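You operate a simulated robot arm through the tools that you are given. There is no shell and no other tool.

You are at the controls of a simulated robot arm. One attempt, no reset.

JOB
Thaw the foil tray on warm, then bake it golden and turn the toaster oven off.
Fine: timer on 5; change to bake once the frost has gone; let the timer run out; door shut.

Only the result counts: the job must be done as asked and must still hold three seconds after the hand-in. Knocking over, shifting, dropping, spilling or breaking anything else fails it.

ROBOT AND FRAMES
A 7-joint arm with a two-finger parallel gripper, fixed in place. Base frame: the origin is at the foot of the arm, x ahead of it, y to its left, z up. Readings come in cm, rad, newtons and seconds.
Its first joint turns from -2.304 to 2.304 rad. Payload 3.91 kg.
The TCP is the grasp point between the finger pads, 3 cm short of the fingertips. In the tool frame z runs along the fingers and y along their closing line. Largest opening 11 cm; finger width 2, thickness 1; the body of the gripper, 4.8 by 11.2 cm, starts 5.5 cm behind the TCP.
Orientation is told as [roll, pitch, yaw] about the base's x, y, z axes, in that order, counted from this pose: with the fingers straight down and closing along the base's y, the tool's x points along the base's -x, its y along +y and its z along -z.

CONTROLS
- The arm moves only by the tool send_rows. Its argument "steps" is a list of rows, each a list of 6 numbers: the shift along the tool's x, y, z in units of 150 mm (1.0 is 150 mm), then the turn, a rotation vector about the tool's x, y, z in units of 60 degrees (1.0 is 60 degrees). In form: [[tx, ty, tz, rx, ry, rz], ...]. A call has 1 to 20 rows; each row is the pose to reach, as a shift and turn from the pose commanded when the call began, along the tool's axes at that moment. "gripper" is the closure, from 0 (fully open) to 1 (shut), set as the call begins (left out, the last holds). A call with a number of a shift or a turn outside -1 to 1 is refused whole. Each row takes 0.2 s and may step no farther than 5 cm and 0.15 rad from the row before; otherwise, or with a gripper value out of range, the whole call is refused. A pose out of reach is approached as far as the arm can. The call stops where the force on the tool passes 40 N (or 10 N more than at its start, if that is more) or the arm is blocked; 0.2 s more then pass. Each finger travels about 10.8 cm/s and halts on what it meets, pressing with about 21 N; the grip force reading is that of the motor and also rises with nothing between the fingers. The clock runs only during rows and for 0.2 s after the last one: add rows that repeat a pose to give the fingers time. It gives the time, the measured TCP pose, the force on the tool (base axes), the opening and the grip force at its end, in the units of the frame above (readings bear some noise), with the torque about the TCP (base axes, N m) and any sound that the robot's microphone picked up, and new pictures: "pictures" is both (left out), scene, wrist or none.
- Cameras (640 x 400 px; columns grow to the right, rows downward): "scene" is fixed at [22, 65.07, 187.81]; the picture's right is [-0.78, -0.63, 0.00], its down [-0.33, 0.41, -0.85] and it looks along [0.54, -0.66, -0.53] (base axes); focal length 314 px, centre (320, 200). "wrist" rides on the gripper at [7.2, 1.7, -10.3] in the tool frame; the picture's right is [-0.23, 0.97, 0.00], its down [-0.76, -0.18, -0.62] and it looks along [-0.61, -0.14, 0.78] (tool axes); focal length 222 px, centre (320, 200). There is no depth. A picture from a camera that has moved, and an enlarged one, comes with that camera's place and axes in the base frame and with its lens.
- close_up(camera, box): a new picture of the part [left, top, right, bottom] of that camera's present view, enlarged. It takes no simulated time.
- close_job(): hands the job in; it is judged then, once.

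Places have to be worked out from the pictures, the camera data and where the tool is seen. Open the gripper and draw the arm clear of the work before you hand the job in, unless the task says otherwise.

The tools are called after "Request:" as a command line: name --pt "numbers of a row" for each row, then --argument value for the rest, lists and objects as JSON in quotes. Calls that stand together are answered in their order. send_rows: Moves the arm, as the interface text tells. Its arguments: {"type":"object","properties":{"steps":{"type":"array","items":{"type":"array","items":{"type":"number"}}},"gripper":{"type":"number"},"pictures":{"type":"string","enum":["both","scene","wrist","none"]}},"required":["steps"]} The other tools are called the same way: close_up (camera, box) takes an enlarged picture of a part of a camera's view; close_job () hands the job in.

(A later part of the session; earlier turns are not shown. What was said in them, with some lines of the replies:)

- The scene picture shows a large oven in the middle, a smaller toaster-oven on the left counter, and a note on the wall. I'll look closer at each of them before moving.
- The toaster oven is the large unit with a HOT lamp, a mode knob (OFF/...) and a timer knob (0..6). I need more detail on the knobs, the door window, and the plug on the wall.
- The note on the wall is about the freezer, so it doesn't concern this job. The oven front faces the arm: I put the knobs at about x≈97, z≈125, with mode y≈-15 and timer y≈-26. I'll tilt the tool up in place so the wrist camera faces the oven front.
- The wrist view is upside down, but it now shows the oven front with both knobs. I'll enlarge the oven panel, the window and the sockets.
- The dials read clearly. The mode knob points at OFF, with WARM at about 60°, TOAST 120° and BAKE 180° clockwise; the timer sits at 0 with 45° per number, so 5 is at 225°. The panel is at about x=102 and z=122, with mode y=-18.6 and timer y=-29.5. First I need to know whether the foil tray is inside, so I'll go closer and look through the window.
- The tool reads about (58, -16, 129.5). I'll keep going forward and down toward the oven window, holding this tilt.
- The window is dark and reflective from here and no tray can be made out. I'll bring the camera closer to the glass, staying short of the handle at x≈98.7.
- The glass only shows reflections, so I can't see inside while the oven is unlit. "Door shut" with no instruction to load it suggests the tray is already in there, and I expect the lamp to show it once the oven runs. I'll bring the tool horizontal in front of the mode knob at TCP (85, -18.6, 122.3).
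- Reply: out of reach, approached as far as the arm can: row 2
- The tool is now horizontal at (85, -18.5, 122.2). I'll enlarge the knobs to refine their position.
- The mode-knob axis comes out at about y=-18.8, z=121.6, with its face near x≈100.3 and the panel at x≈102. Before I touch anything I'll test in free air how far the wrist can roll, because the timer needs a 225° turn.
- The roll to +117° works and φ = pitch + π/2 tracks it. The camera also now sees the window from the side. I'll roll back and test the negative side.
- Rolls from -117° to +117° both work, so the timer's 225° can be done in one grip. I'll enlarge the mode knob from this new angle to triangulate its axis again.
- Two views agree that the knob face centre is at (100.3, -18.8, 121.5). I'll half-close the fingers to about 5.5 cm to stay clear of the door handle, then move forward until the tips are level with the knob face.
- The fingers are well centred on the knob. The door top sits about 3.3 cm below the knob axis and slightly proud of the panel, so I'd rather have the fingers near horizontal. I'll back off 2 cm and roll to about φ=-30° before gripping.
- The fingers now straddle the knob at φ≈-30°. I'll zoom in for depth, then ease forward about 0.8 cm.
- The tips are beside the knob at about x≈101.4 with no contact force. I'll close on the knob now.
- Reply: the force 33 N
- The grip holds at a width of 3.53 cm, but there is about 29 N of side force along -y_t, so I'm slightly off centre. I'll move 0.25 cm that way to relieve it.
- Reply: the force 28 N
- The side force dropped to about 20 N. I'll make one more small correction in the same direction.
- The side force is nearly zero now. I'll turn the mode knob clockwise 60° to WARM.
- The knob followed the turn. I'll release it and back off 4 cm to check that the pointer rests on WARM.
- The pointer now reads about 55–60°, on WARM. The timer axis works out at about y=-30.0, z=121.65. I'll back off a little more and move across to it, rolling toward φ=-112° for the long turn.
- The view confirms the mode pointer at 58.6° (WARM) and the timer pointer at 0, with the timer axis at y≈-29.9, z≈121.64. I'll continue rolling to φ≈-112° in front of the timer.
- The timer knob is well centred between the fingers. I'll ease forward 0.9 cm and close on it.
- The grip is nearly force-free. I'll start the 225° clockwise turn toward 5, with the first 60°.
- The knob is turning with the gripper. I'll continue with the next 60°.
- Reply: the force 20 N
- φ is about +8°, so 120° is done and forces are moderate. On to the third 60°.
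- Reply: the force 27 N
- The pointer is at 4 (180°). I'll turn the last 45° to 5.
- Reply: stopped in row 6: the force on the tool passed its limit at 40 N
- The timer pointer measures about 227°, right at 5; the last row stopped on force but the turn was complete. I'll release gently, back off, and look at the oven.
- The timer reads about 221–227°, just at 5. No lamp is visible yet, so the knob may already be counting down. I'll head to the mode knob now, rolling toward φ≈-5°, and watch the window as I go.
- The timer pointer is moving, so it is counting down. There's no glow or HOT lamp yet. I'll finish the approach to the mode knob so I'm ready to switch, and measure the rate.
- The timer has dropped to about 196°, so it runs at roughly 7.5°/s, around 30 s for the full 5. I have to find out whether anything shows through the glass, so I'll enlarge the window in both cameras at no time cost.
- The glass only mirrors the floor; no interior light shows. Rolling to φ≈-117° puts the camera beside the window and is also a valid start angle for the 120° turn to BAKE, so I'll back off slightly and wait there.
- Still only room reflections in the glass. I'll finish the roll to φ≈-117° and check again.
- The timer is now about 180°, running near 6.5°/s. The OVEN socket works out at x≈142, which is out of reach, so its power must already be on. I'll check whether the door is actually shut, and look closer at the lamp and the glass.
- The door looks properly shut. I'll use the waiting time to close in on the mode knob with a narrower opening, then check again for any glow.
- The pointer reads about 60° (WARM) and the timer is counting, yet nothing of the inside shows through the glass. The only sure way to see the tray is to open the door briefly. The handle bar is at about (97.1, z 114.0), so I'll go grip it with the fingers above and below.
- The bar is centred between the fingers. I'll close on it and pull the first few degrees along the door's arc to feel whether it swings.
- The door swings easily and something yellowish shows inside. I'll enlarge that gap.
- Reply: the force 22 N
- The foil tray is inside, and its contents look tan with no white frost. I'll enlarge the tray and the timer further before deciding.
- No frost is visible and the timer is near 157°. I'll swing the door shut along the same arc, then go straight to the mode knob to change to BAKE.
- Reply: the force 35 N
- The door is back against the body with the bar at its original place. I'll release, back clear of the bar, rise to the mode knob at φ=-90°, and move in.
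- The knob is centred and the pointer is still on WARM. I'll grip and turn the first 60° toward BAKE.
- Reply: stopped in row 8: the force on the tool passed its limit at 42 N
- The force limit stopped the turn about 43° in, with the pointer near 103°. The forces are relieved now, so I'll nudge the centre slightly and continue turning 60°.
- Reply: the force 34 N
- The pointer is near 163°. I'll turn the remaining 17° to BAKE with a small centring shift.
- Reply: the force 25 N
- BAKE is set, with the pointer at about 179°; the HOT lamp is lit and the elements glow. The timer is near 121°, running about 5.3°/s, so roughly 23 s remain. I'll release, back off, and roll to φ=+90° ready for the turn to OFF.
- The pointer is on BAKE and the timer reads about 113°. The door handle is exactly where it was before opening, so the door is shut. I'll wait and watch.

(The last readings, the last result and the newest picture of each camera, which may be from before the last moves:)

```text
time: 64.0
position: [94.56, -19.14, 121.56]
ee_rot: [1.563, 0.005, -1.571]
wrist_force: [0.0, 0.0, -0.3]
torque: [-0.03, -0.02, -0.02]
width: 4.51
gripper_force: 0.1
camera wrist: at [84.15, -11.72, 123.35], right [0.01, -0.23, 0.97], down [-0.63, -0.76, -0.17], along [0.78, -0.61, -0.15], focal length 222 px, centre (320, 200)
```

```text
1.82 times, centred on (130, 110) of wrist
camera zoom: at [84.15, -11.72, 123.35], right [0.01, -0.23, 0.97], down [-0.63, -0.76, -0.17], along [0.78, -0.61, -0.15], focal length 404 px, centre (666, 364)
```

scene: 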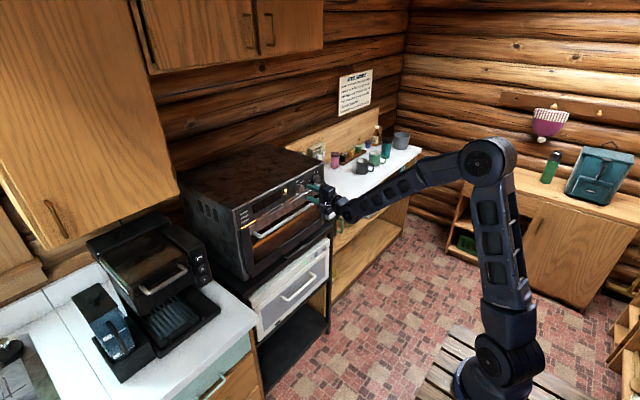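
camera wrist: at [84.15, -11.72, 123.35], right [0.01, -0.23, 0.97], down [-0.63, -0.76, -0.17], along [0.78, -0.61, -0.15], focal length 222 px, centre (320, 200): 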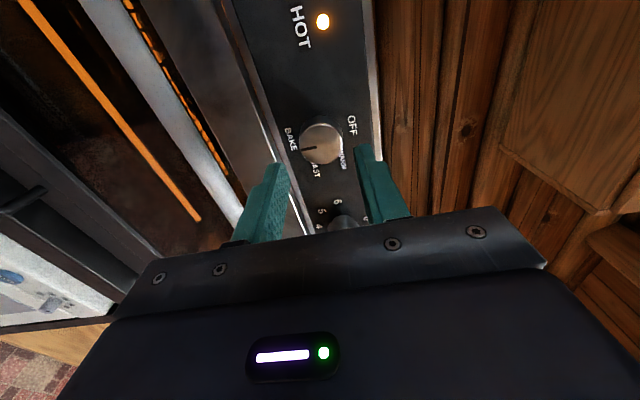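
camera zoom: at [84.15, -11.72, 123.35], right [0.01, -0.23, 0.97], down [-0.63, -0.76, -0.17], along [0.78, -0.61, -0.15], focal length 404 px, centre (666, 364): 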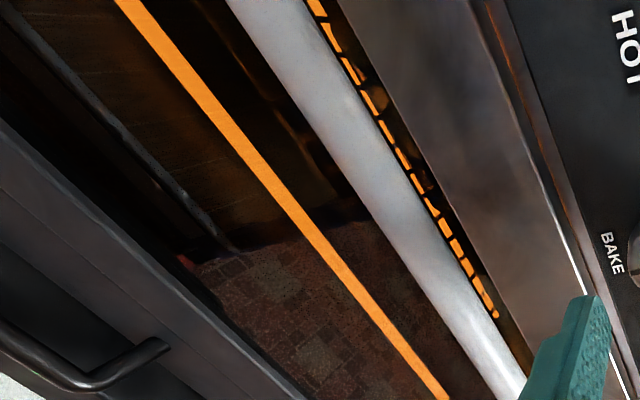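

The timer is now at about 90° (2), so around 16 s remain. I'll keep waiting.

Request:
send_rows --pt "0 0 0 0 0 0" --pt "0 0 0 0 0 0" --pt "0 0 0 0 0 0" --pt "0 0 0 0 0 0" --pt "0 0 0 0 0 0" --pt "0 0 0 0 0 0" --pt "0 0 0 0 0 0" --pt "0 0 0 0 0 0" --pt "0 0 0 0 0 0" --pt "0 0 0 0 0 0" --pt "0 0 0 0 0 0" --pt "0 0 0 0 0 0" --pt "0 0 0 0 0 0" --pt "0 0 0 0 0 0" --pt "0 0 0 0 0 0" --pt "0 0 0 0 0 0" --pt "0 0 0 0 0 0" --pt "0 0 0 0 0 0" --pt "0 0 0 0 0 0" --pt "0 0 0 0 0 0" --pictures "both"

Request:
close_up --camera "scene" --box '[280, 165, 330, 200]'

Request:
close_up --camera "scene" --box '[250, 195, 310, 245]'

```text
time: 68.2
position: [94.45, -19.0, 121.52]
ee_rot: [1.561, 0.004, -1.57]
wrist_force: [0.0, -0.5, -0.5]
torque: [-0.01, 0.01, -0.01]
width: 4.5
gripper_force: 0.0
camera wrist: at [84.15, -11.72, 123.35], right [0.01, -0.23, 0.97], down [-0.63, -0.76, -0.17], along [0.78, -0.61, -0.15], focal length 222 px, centre (320, 200)
```

scene: 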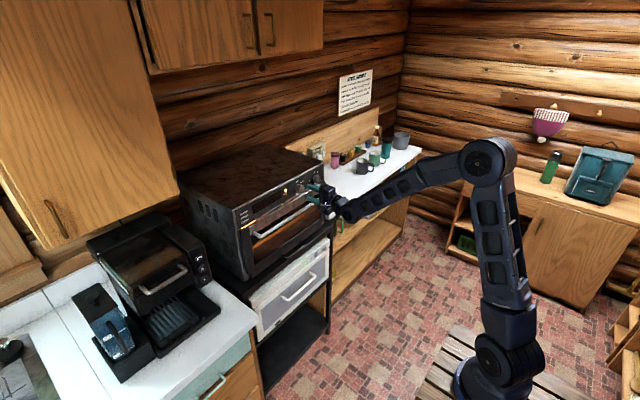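
wrist: 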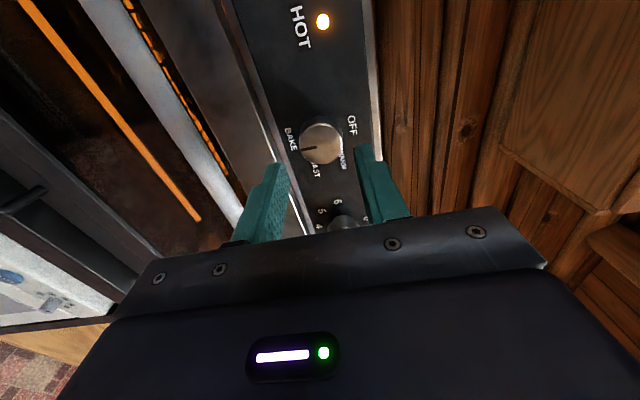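

```text
11.43 times, centred on (305, 182) of scene
camera zoom: at [22.0, 65.07, 187.81], right [-0.78, -0.63, 0.0], down [-0.33, 0.41, -0.85], along [0.54, -0.66, -0.53], focal length 3594 px, centre (491, 400)
```

zoom: 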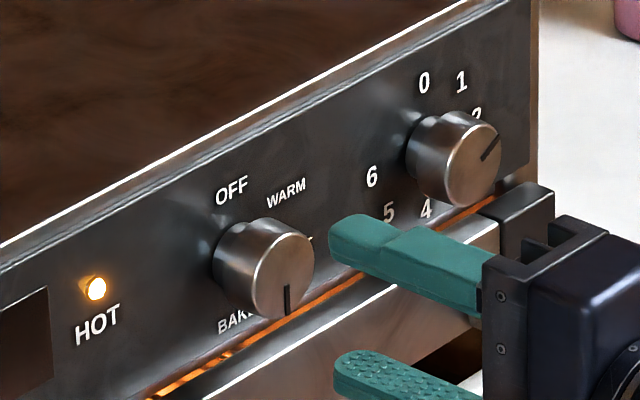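

```text
8.00 times, centred on (280, 220) of scene
camera zoom: at [22.0, 65.07, 187.81], right [-0.78, -0.63, 0.0], down [-0.33, 0.41, -0.85], along [0.54, -0.66, -0.53], focal length 2516 px, centre (640, 40)
```

zoom: 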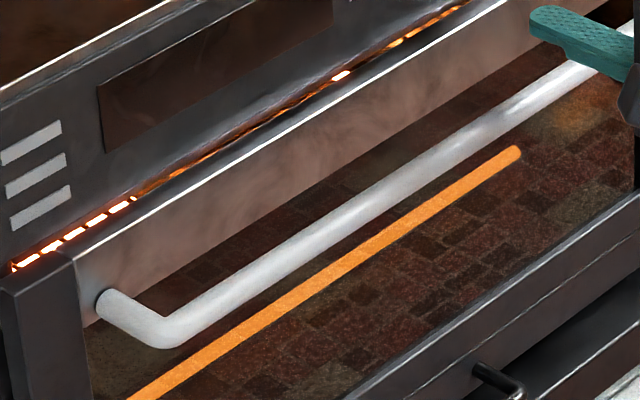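

The timer is at about 60°, roughly 9–10 s to go. I'll wait on.

Request:
send_rows --pt "0 0 0 0 0 0" --pt "0 0 0 0 0 0" --pt "0 0 0 0 0 0" --pt "0 0 0 0 0 0" --pt "0 0 0 0 0 0" --pt "0 0 0 0 0 0" --pt "0 0 0 0 0 0" --pt "0 0 0 0 0 0" --pt "0 0 0 0 0 0" --pt "0 0 0 0 0 0" --pt "0 0 0 0 0 0" --pt "0 0 0 0 0 0" --pt "0 0 0 0 0 0" --pt "0 0 0 0 0 0" --pt "0 0 0 0 0 0" --pt "0 0 0 0 0 0" --pt "0 0 0 0 0 0" --pt "0 0 0 0 0 0" --pt "0 0 0 0 0 0" --pt "0 0 0 0 0 0" --pictures "scene"

Request:
close_up --camera "scene" --box '[280, 165, 330, 200]'

```text
time: 72.4
position: [94.53, -19.0, 121.55]
ee_rot: [1.562, 0.003, -1.57]
wrist_force: [0.0, -0.4, -0.5]
torque: [0.03, 0.01, 0.0]
width: 4.5
gripper_force: 0.1
```

scene: 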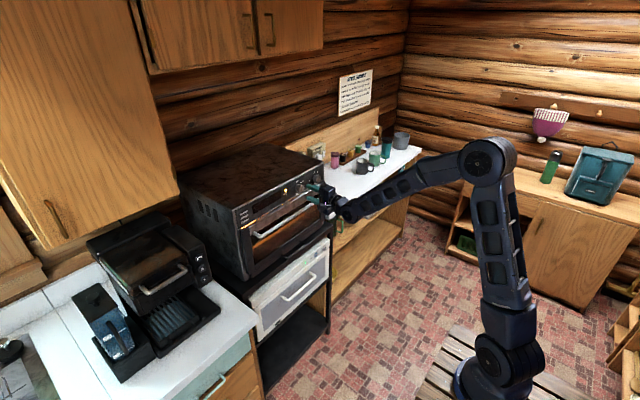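

```text
11.43 times, centred on (305, 182) of scene
camera zoom: at [22.0, 65.07, 187.81], right [-0.78, -0.63, 0.0], down [-0.33, 0.41, -0.85], along [0.54, -0.66, -0.53], focal length 3594 px, centre (491, 400)
```

zoom: 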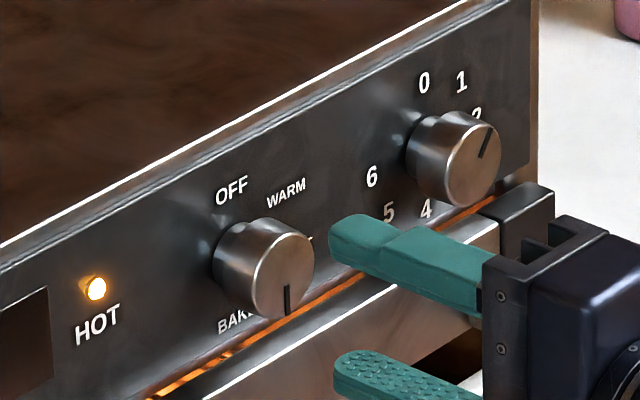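

The timer is at about 30°, with 4–5 s left. I'll wait for it to run out, listening for the bell.

Request:
send_rows --pt "0 0 0 0 0 0" --pt "0 0 0 0 0 0" --pt "0 0 0 0 0 0" --pt "0 0 0 0 0 0" --pt "0 0 0 0 0 0" --pt "0 0 0 0 0 0" --pt "0 0 0 0 0 0" --pt "0 0 0 0 0 0" --pt "0 0 0 0 0 0" --pt "0 0 0 0 0 0" --pt "0 0 0 0 0 0" --pt "0 0 0 0 0 0" --pt "0 0 0 0 0 0" --pt "0 0 0 0 0 0" --pt "0 0 0 0 0 0" --pt "0 0 0 0 0 0" --pt "0 0 0 0 0 0" --pt "0 0 0 0 0 0" --pictures "scene"

Request:
close_up --camera "scene" --box '[280, 165, 330, 200]'

Request:
close_up --camera "scene" --box '[240, 165, 350, 265]'

```text
time: 76.2
position: [94.39, -19.08, 121.52]
ee_rot: [1.562, 0.004, -1.571]
wrist_force: [0.0, 0.2, -0.5]
torque: [0.0, 0.01, 0.03]
width: 4.52
gripper_force: 0.1
```

scene: 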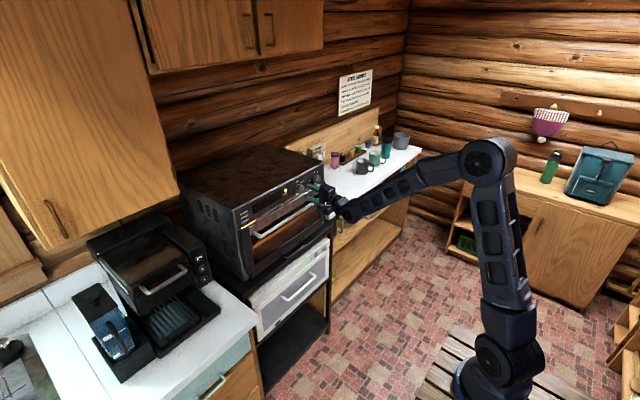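

```text
11.43 times, centred on (305, 182) of scene
camera zoom: at [22.0, 65.07, 187.81], right [-0.78, -0.63, 0.0], down [-0.33, 0.41, -0.85], along [0.54, -0.66, -0.53], focal length 3594 px, centre (491, 400)
```

zoom: 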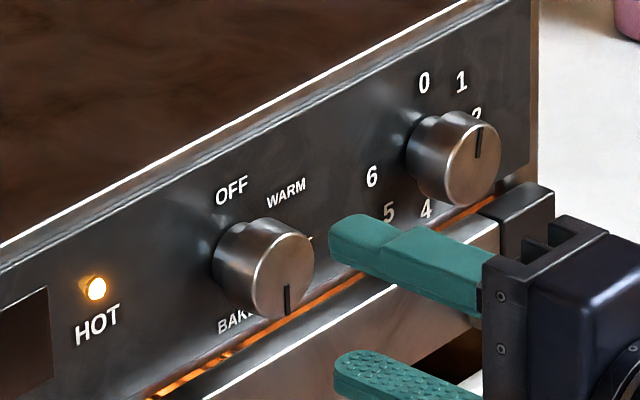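

```text
4.00 times, centred on (295, 215) of scene
camera zoom: at [22.0, 65.07, 187.81], right [-0.78, -0.63, 0.0], down [-0.33, 0.41, -0.85], along [0.54, -0.66, -0.53], focal length 1258 px, centre (420, 140)
```

zoom: 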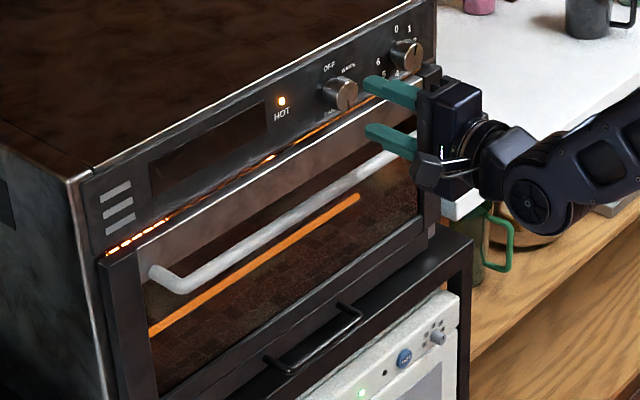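

The timer pointer is practically at 0 but the elements still glow. I'll wait one more second.

Request:
send_rows --pt "0 0 0 0 0 0" --pt "0 0 0 0 0 0" --pt "0 0 0 0 0 0" --pt "0 0 0 0 0 0" --pt "0 0 0 0 0 0" --pictures "scene"

Request:
close_up --camera "scene" --box '[280, 165, 330, 200]'

Request:
close_up --camera "scene" --box '[305, 165, 330, 190]'

```text
time: 77.4
position: [94.45, -19.12, 121.48]
ee_rot: [1.561, 0.002, -1.57]
wrist_force: [0.3, 0.2, 0.2]
torque: [0.02, 0.0, 0.02]
width: 4.53
gripper_force: 0.2
```

scene: 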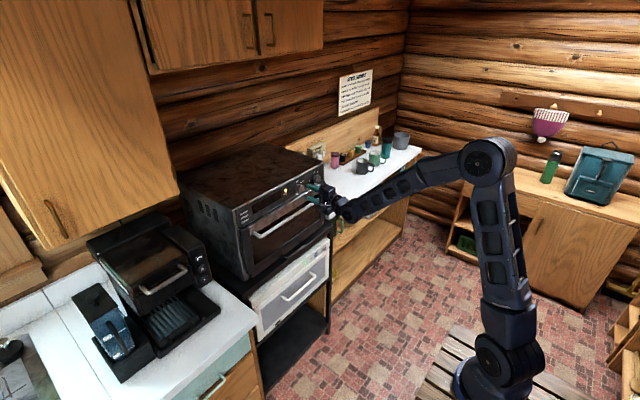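

```text
11.43 times, centred on (305, 182) of scene
camera zoom: at [22.0, 65.07, 187.81], right [-0.78, -0.63, 0.0], down [-0.33, 0.41, -0.85], along [0.54, -0.66, -0.53], focal length 3594 px, centre (491, 400)
```

zoom: 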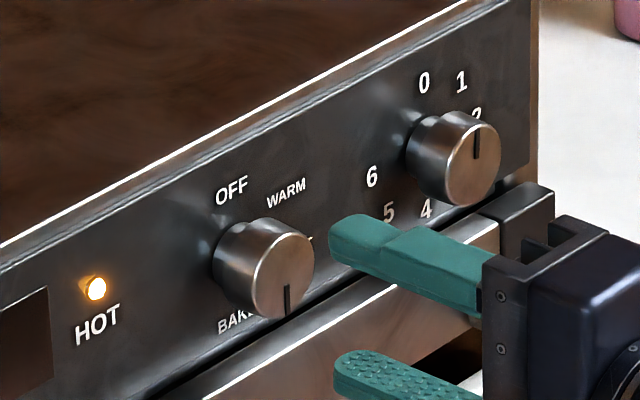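

```text
16.00 times, centred on (318, 178) of scene
camera zoom: at [22.0, 65.07, 187.81], right [-0.78, -0.63, 0.0], down [-0.33, 0.41, -0.85], along [0.54, -0.66, -0.53], focal length 5031 px, centre (360, 560)
```

zoom: 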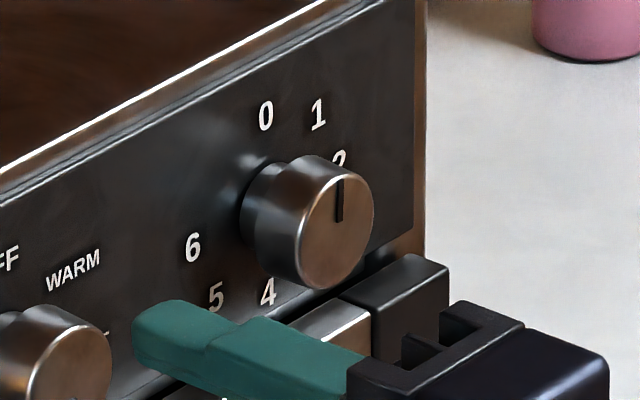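

The elements are off, so the timer has run out; HOT is just residual heat. I'll move in on the mode knob and grip it for the turn back to OFF.

Request:
send_rows --pt "0 0.007 0.1 0 0 0" --pt "0 0.007 0.2 0 0 0" --pt "0 0.007 0.255 0 0 0" --pictures "wrist"

Request:
close_up --camera "wrist" --box '[230, 60, 430, 240]'

Request:
send_rows --gripper 1.0 --pt "0 0 0 0 0 0" --pt "0 0 0 0 0 0" --pt "0 0 0 0 0 0" --pictures "none"

```text
time: 78.2
position: [98.24, -19.11, 121.73]
ee_rot: [1.563, 0.003, -1.57]
wrist_force: [-0.5, -0.6, 0.3]
torque: [0.01, 0.0, 0.0]
width: 4.53
gripper_force: 0.0
camera wrist: at [87.94, -11.77, 123.43], right [0.01, -0.23, 0.97], down [-0.63, -0.76, -0.18], along [0.78, -0.61, -0.15], focal length 222 px, centre (320, 200)
```

wrist: 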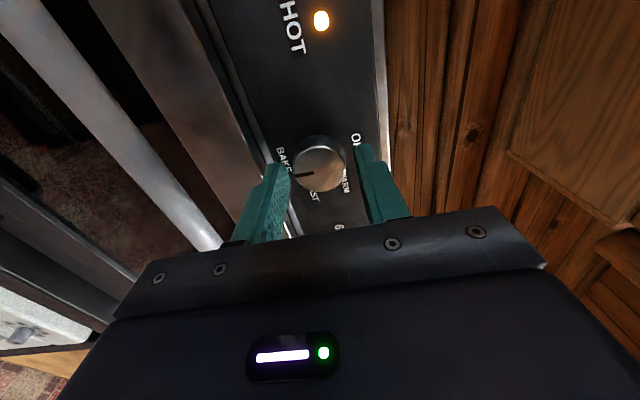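

```text
2.22 times, centred on (330, 150) of wrist
camera zoom: at [87.94, -11.77, 123.43], right [0.01, -0.23, 0.97], down [-0.63, -0.76, -0.18], along [0.78, -0.61, -0.15], focal length 494 px, centre (298, 311)
```

zoom: 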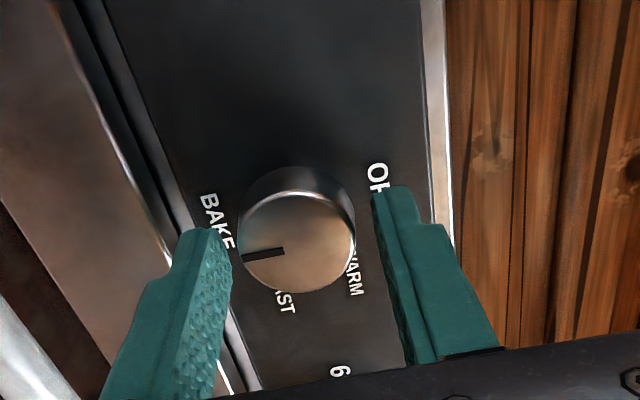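

```text
time: 79.0
position: [98.32, -19.06, 121.66]
ee_rot: [1.561, 0.004, -1.572]
wrist_force: [6.6, -0.6, 1.5]
torque: [-0.01, -0.06, -0.17]
width: 3.46
gripper_force: 45.8
```

The grip is nearly force-free. I'll turn counter-clockwise 60°, the first of three.

Request:
send_rows --pt "0 0 0 0 0 -0.1429" --pt "0 0 0 0 0 -0.2857" --pt "0 0 0 0 0 -0.4286" --pt "0 0 0 0 0 -0.5714" --pt "0 0 0 0 0 -0.7143" --pt "0 0 0 0 0 -0.8571" --pt "0 0 0 0 0 -1.0" --pictures "none"

```text
time: 80.6
position: [98.35, -19.12, 121.71]
ee_rot: [1.557, -1.048, -1.557]
wrist_force: [-1.8, -2.3, 9.1]
torque: [0.01, -1.14, -0.54]
width: 3.46
gripper_force: 44.9
```

That was smooth, and φ is about +30°. Next 60° counter-clockwise.

Request:
send_rows --pt "0 0 0 0 0 -0.1429" --pt "0 0 0 0 0 -0.2857" --pt "0 0 0 0 0 -0.4286" --pt "0 0 0 0 0 -0.5714" --pt "0 0 0 0 0 -0.7143" --pt "0 0 0 0 0 -0.8571" --pt "0 0 0 0 0 -1.0" --pictures "none"

```text
time: 82.2
position: [98.22, -18.98, 121.69]
ee_rot: [-1.553, -1.049, 1.555]
wrist_force: [4.2, 7.0, 11.6]
torque: [0.0, 0.05, -0.15]
width: 3.43
gripper_force: 45.5
```

φ is about -30°, so 120° is done. Now the last 60° to OFF.

Request:
send_rows --pt "0 0 0 0 0 -0.1429" --pt "0 0 0 0 0 -0.2857" --pt "0 0 0 0 0 -0.4286" --pt "0 0 0 0 0 -0.5714" --pt "0 0 0 0 0 -0.7143" --pt "0 0 0 0 0 -0.8571" --pt "0 0 0 0 0 -1.0" --pictures "both"

Request:
close_up --camera "wrist" --box '[230, 60, 430, 240]'

Request:
close_up --camera "scene" --box '[240, 165, 350, 265]'

```text
time: 83.8
position: [98.22, -18.93, 121.76]
ee_rot: [-1.564, -0.003, 1.572]
wrist_force: [-2.7, 12.4, 0.3]
torque: [0.0, 0.08, -0.73]
width: 3.45
gripper_force: 44.9
camera wrist: at [87.89, -26.09, 120.01], right [-0.01, 0.23, -0.97], down [-0.62, 0.76, 0.18], along [0.78, 0.61, 0.14], focal length 222 px, centre (320, 200)
```

scene: 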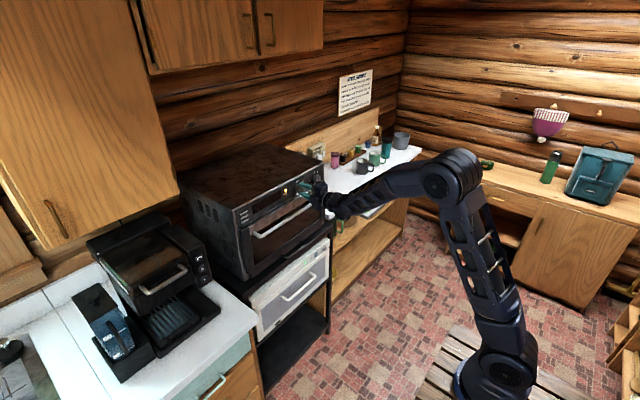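
wrist: 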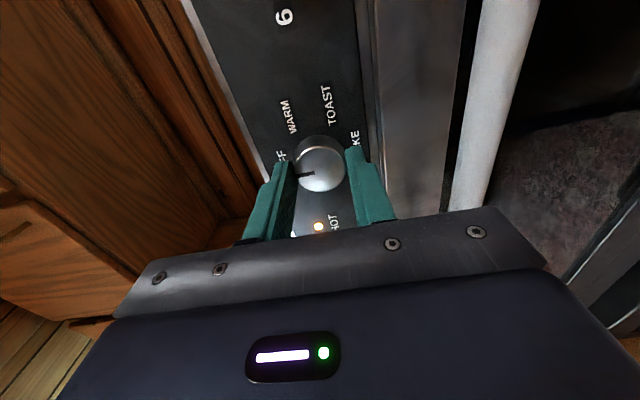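

```text
2.22 times, centred on (330, 150) of wrist
camera zoom: at [87.89, -26.09, 120.01], right [-0.01, 0.23, -0.97], down [-0.62, 0.76, 0.18], along [0.78, 0.61, 0.14], focal length 494 px, centre (298, 311)
```

zoom: 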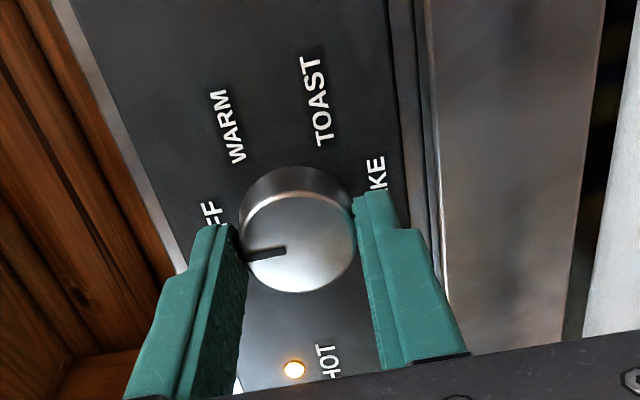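

```text
4.00 times, centred on (295, 215) of scene
camera zoom: at [22.0, 65.07, 187.81], right [-0.78, -0.63, 0.0], down [-0.33, 0.41, -0.85], along [0.54, -0.66, -0.53], focal length 1258 px, centre (420, 140)
```

zoom: 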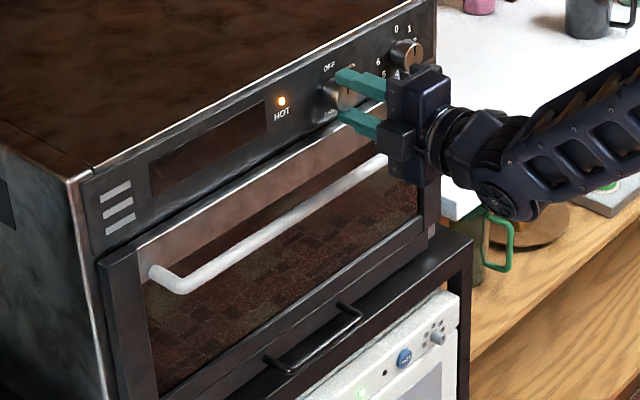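

The pointer reads about 3°, which is OFF. I'll release and back away to verify the resting position.

Request:
send_rows --gripper 0.59 --pt "0 0 0 0 0 0" --pt "0 0 0 0 0 0" --pt "0 0 -0.15 0 0 0" --pt "0 0 -0.4 0 0 0" --pt "0 0 -0.43 0 0 0" --pictures "both"

Request:
close_up --camera "wrist" --box '[200, 20, 420, 220]'

Request:
close_up --camera "scene" --box '[280, 165, 330, 200]'

```text
time: 85.0
position: [91.85, -19.1, 121.76]
ee_rot: [-1.561, -0.004, 1.571]
wrist_force: [0.0, 0.2, -0.2]
torque: [0.01, -0.02, -0.01]
width: 4.51
gripper_force: 0.2
camera wrist: at [81.45, -26.1, 120.08], right [-0.01, 0.23, -0.97], down [-0.62, 0.76, 0.19], along [0.78, 0.61, 0.14], focal length 222 px, centre (320, 200)
```

scene: 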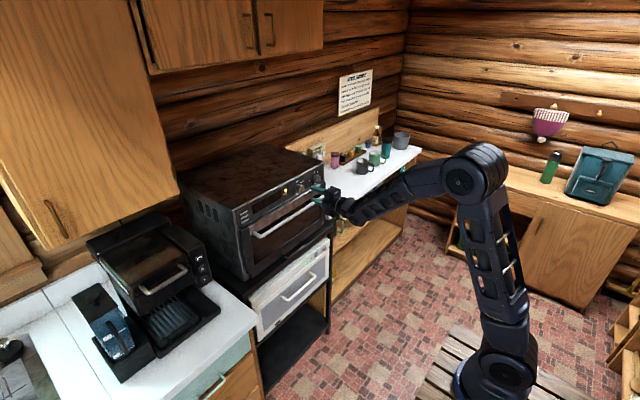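
wrist: 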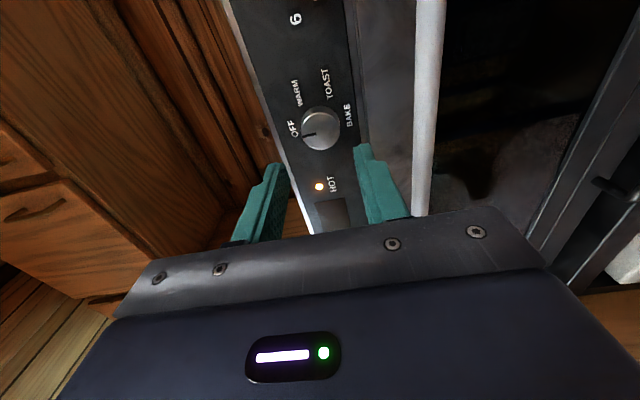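

```text
2.00 times, centred on (310, 120) of wrist
camera zoom: at [81.45, -26.1, 120.08], right [-0.01, 0.23, -0.97], down [-0.62, 0.76, 0.19], along [0.78, 0.61, 0.14], focal length 444 px, centre (340, 360)
```

zoom: 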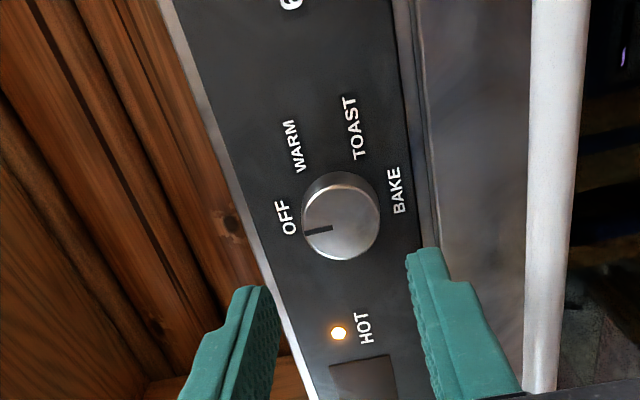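

```text
11.43 times, centred on (305, 182) of scene
camera zoom: at [22.0, 65.07, 187.81], right [-0.78, -0.63, 0.0], down [-0.33, 0.41, -0.85], along [0.54, -0.66, -0.53], focal length 3594 px, centre (491, 400)
```

zoom: 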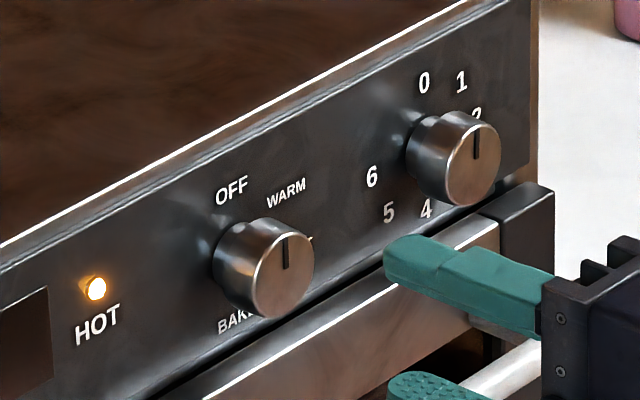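

Mode is at OFF and the timer at 0. Before handing in I want to see the tray's colour, so I'll open the door briefly again by the same safe motion.

Request:
send_rows --pt "0 0.25 0 0 0 0" --pt "0 0.52 0 0 0 0" --pt "0 0.52 0.12 0 0 0" --pt "0 0.52 0.24 0 0 0" --pt "0 0.52 0.24 0 0 0" --pictures "wrist"

Request:
close_up --camera "wrist" --box '[220, 60, 440, 240]'

```text
time: 86.2
position: [95.25, -18.83, 113.94]
ee_rot: [-1.563, -0.003, 1.569]
wrist_force: [-0.4, 0.4, -0.3]
torque: [0.02, -0.01, 0.0]
width: 4.49
gripper_force: 0.1
camera wrist: at [84.92, -26.09, 112.24], right [-0.01, 0.23, -0.97], down [-0.62, 0.76, 0.19], along [0.78, 0.61, 0.14], focal length 222 px, centre (320, 200)
```

wrist: 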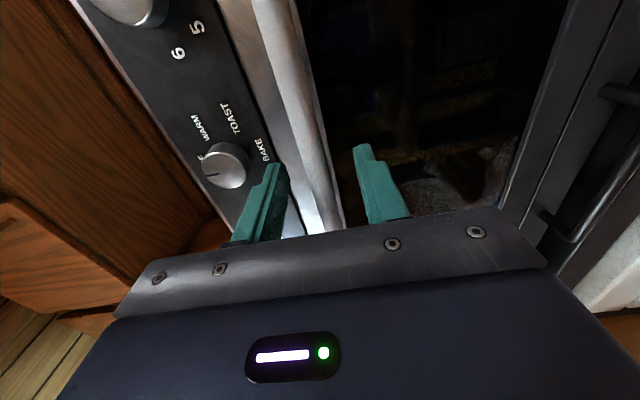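

```text
2.22 times, centred on (330, 150) of wrist
camera zoom: at [84.92, -26.09, 112.24], right [-0.01, 0.23, -0.97], down [-0.62, 0.76, 0.19], along [0.78, 0.61, 0.14], focal length 494 px, centre (298, 311)
```

zoom: 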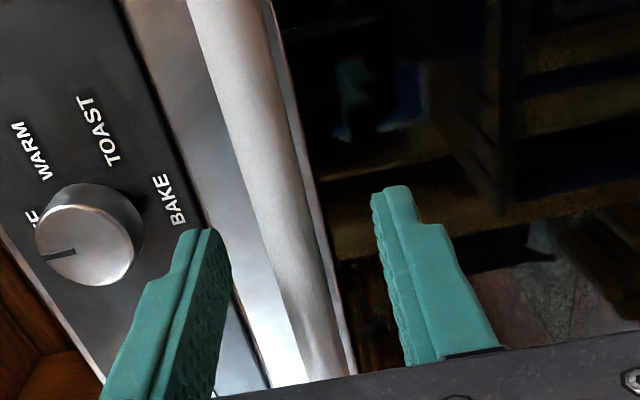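

The bar lies between the fingers just as before. I'll close on it and open the door about 30°.

Request:
send_rows --gripper 1.0 --pt "0 0 0 0 0 0" --pt "0 0 0 0 0 0" --pt "0 0.029 -0.095 0 0 0" --pt "0 0.065 -0.187 0 0 0" --pt "0 0.11 -0.275 0 0 0" --pt "0 0.162 -0.36 0 0 0" --pt "0 0.221 -0.439 0 0 0" --pt "0 0.287 -0.513 0 0 0" --pictures "scene"

Request:
close_up --camera "scene" --box '[240, 165, 350, 265]'

Request:
close_up --camera "scene" --box '[262, 200, 296, 230]'

```text
time: 88.0
position: [87.44, -19.0, 109.59]
ee_rot: [-1.565, -0.005, 1.571]
wrist_force: [-22.6, 6.7, 25.7]
torque: [-0.14, -0.61, 0.32]
width: 1.45
gripper_force: 44.4
```

scene: 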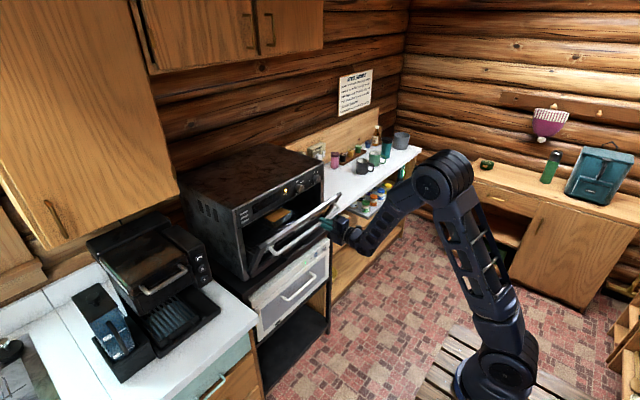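

```text
4.00 times, centred on (295, 215) of scene
camera zoom: at [22.0, 65.07, 187.81], right [-0.78, -0.63, 0.0], down [-0.33, 0.41, -0.85], along [0.54, -0.66, -0.53], focal length 1258 px, centre (420, 140)
```

zoom: 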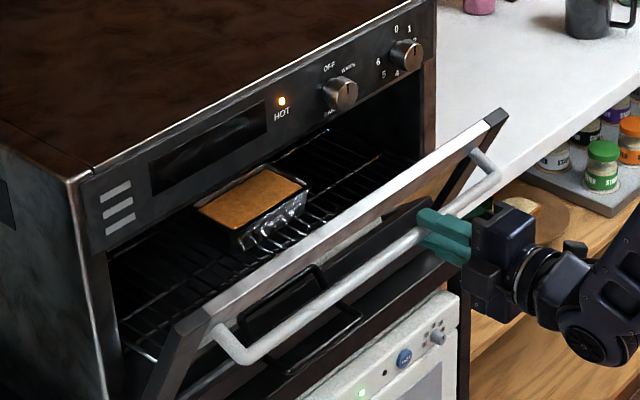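

```text
13.33 times, centred on (279, 215) of scene
camera zoom: at [22.0, 65.07, 187.81], right [-0.78, -0.63, 0.0], down [-0.33, 0.41, -0.85], along [0.54, -0.66, -0.53], focal length 4193 px, centre (867, 0)
```

zoom: 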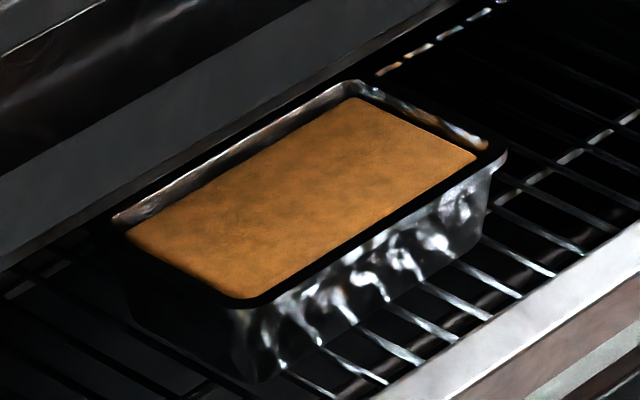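

The contents are now an even golden brown. I'll swing the door shut along the same arc.

Request:
send_rows --pt "0 -0.066 0.074 0 0 0" --pt "0 -0.125 0.153 0 0 0" --pt "0 -0.177 0.238 0 0 0" --pt "0 -0.222 0.326 0 0 0" --pt "0 -0.258 0.418 0 0 0" --pt "0 -0.287 0.513 0 0 0" --pt "0 -0.287 0.535 0 0 0" --pictures "both"

Request:
close_up --camera "scene" --box '[240, 165, 350, 265]'

```text
time: 89.6
position: [95.61, -18.81, 114.01]
ee_rot: [-1.564, -0.004, 1.571]
wrist_force: [-32.4, 6.7, 24.6]
torque: [-0.17, -0.45, 0.19]
width: 1.49
gripper_force: 45.0
camera wrist: at [85.22, -26.11, 112.35], right [-0.01, 0.23, -0.97], down [-0.62, 0.76, 0.18], along [0.78, 0.61, 0.14], focal length 222 px, centre (320, 200)
```

scene: 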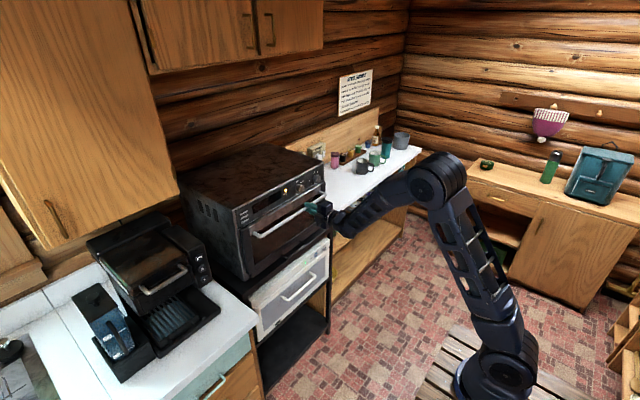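
wrist: 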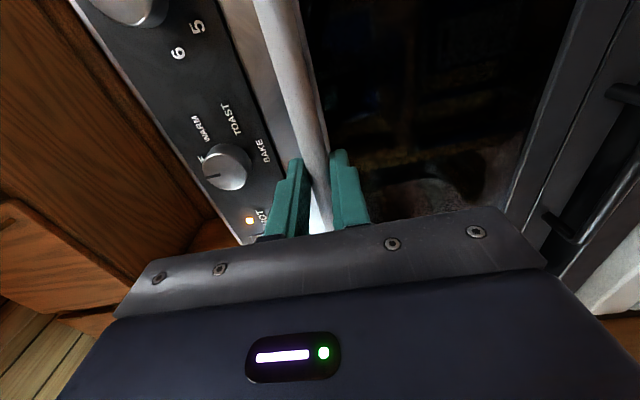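

```text
4.00 times, centred on (295, 215) of scene
camera zoom: at [22.0, 65.07, 187.81], right [-0.78, -0.63, 0.0], down [-0.33, 0.41, -0.85], along [0.54, -0.66, -0.53], focal length 1258 px, centre (420, 140)
```

zoom: 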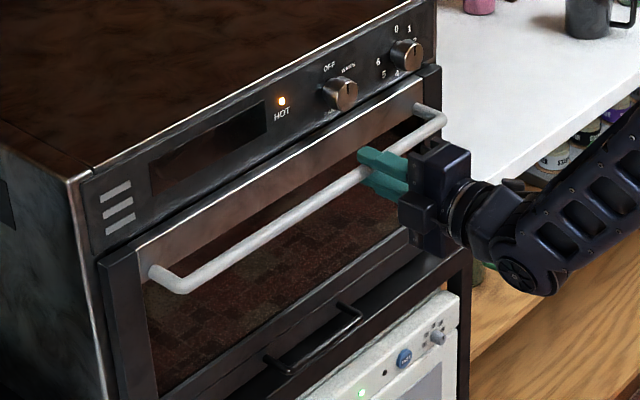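

The door is against the body again. I'll open the fingers, back straight off the bar, and check that it stays shut.

Request:
send_rows --gripper 0.59 --pt "0 0 0 0 0 0" --pt "0 0 0 0 0 0" --pt "0 0 -0.2 0 0 0" --pt "0 0 -0.5 0 0 0" --pt "0 0 -0.8 0 0 0" --pt "0 0 -1.0 0 0 0" --pictures "both"

Request:
close_up --camera "scene" --box '[240, 165, 350, 265]'

Request:
close_up --camera "wrist" --box '[150, 0, 480, 210]'

```text
time: 91.0
position: [80.6, -18.86, 113.87]
ee_rot: [-1.563, -0.003, 1.572]
wrist_force: [0.6, 0.8, 0.4]
torque: [0.05, -0.05, 0.0]
width: 4.49
gripper_force: 0.1
camera wrist: at [70.26, -26.11, 112.24], right [-0.01, 0.23, -0.97], down [-0.62, 0.76, 0.18], along [0.78, 0.61, 0.14], focal length 222 px, centre (320, 200)
```

scene: 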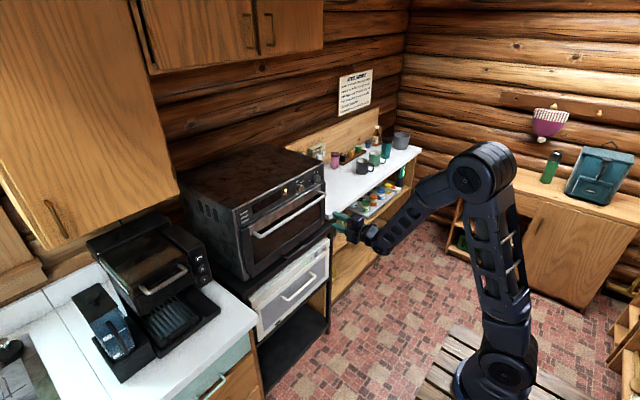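
wrist: 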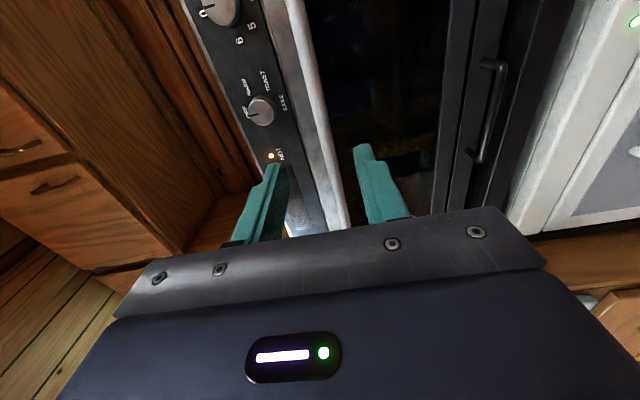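

```text
4.00 times, centred on (295, 215) of scene
camera zoom: at [22.0, 65.07, 187.81], right [-0.78, -0.63, 0.0], down [-0.33, 0.41, -0.85], along [0.54, -0.66, -0.53], focal length 1258 px, centre (420, 140)
```

zoom: 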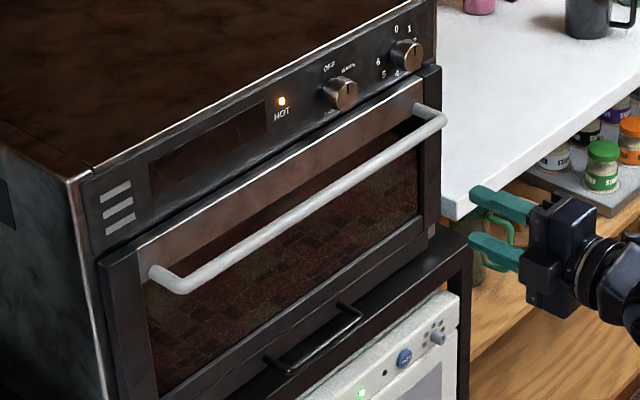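

```text
1.90 times, centred on (315, 105) of wrist
camera zoom: at [70.26, -26.11, 112.24], right [-0.01, 0.23, -0.97], down [-0.62, 0.76, 0.18], along [0.78, 0.61, 0.14], focal length 423 px, centre (330, 381)
```

zoom: 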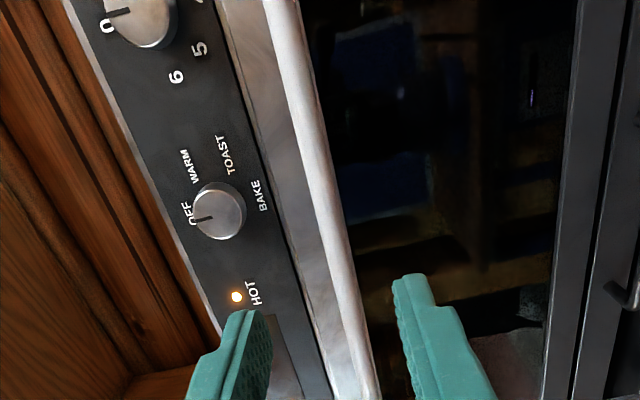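

The door stays shut with the pointer on OFF and the timer at 0. I'll open the gripper fully and draw the arm well back.

Request:
send_rows --gripper 0.0 --pt "0 0 -0.25 0 0 0" --pt "0 -0.15 -0.5 0 0 0" --pt "0 -0.3 -0.75 0 0 0" --pt "0 -0.45 -0.98 0 0 0" --pt "0 -0.45 -0.98 0 0 0" --pictures "both"

Request:
close_up --camera "scene" --box '[230, 160, 340, 270]'

Request:
close_up --camera "scene" --box '[280, 165, 330, 200]'

```text
time: 92.2
position: [67.3, -19.37, 121.49]
ee_rot: [-1.56, -0.004, 1.571]
wrist_force: [-0.1, -0.7, 0.5]
torque: [-0.04, 0.0, 0.0]
width: 10.99
gripper_force: 0.1
out of reach, approached as far as the arm can: row 4, 5
camera wrist: at [56.95, -26.54, 119.84], right [-0.01, 0.23, -0.97], down [-0.62, 0.76, 0.19], along [0.78, 0.61, 0.14], focal length 222 px, centre (320, 200)
```

scene: 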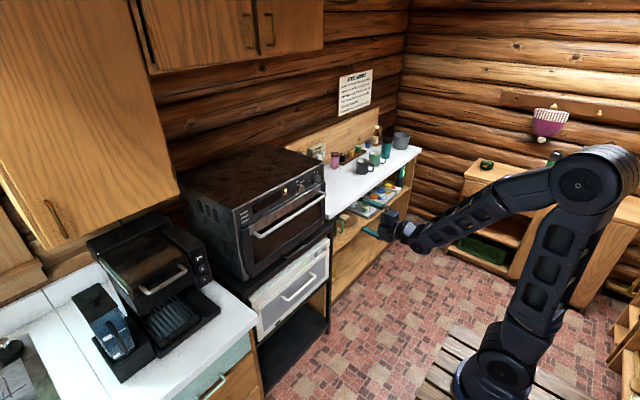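
wrist: 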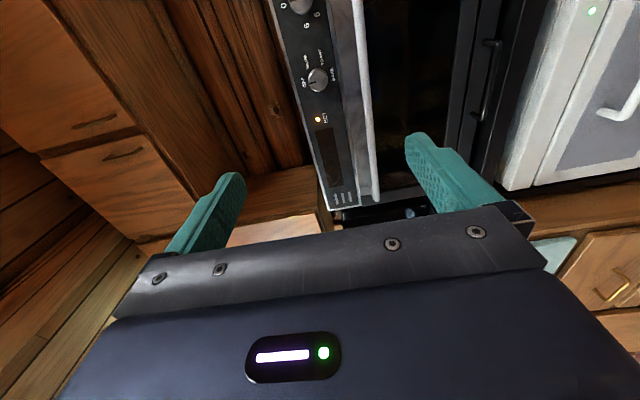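

```text
3.64 times, centred on (285, 215) of scene
camera zoom: at [22.0, 65.07, 187.81], right [-0.78, -0.63, 0.0], down [-0.33, 0.41, -0.85], along [0.54, -0.66, -0.53], focal length 1144 px, centre (447, 146)
```

zoom: 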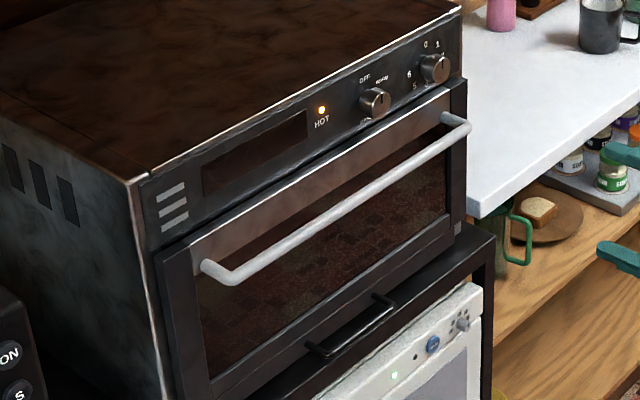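

```text
11.43 times, centred on (305, 182) of scene
camera zoom: at [22.0, 65.07, 187.81], right [-0.78, -0.63, 0.0], down [-0.33, 0.41, -0.85], along [0.54, -0.66, -0.53], focal length 3594 px, centre (491, 400)
```

zoom: 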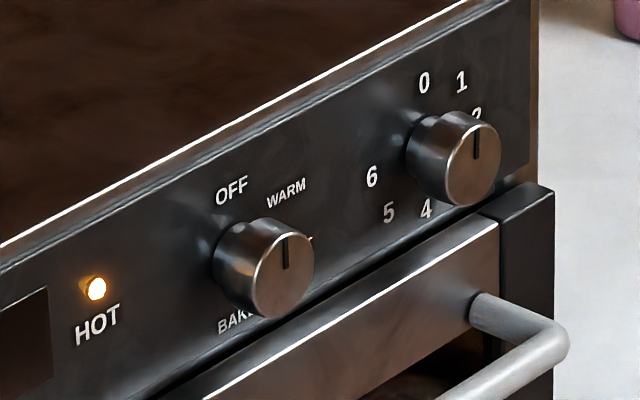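

The oven hasn't moved. The mode is OFF, the timer is at 0, the door is shut, the tray is golden, and the gripper is open with the arm clear. I'm handing in.

Request:
close_job

```text
The job is handed in.
```

I've handed the job in: the foil tray is thawed and baked golden, and the toaster oven is off with its door shut. No verdict came back with the hand-in.

- **Thaw:** I set the mode knob to WARM and the timer to 5. Nothing showed through the glass, so I opened the door briefly about 12 seconds after setting the timer. I saw no frost on the tray then, but I never saw it at the start, so I can't say exactly when the frost went.
- **Bake:** I shut the door and turned the knob to BAKE, which took until about 19 seconds after the timer was set. The elements stayed lit until the timer ran out by itself.
- **Finish:** I turned the mode to OFF and opened the door again to check. The contents were an even golden brown, so I shut it again.

At hand-in the mode pointed at OFF and the timer was at 0. The HOT lamp was still lit, most likely from leftover heat since the elements were out. The oven had not shifted, the gripper was open and the arm was clear.
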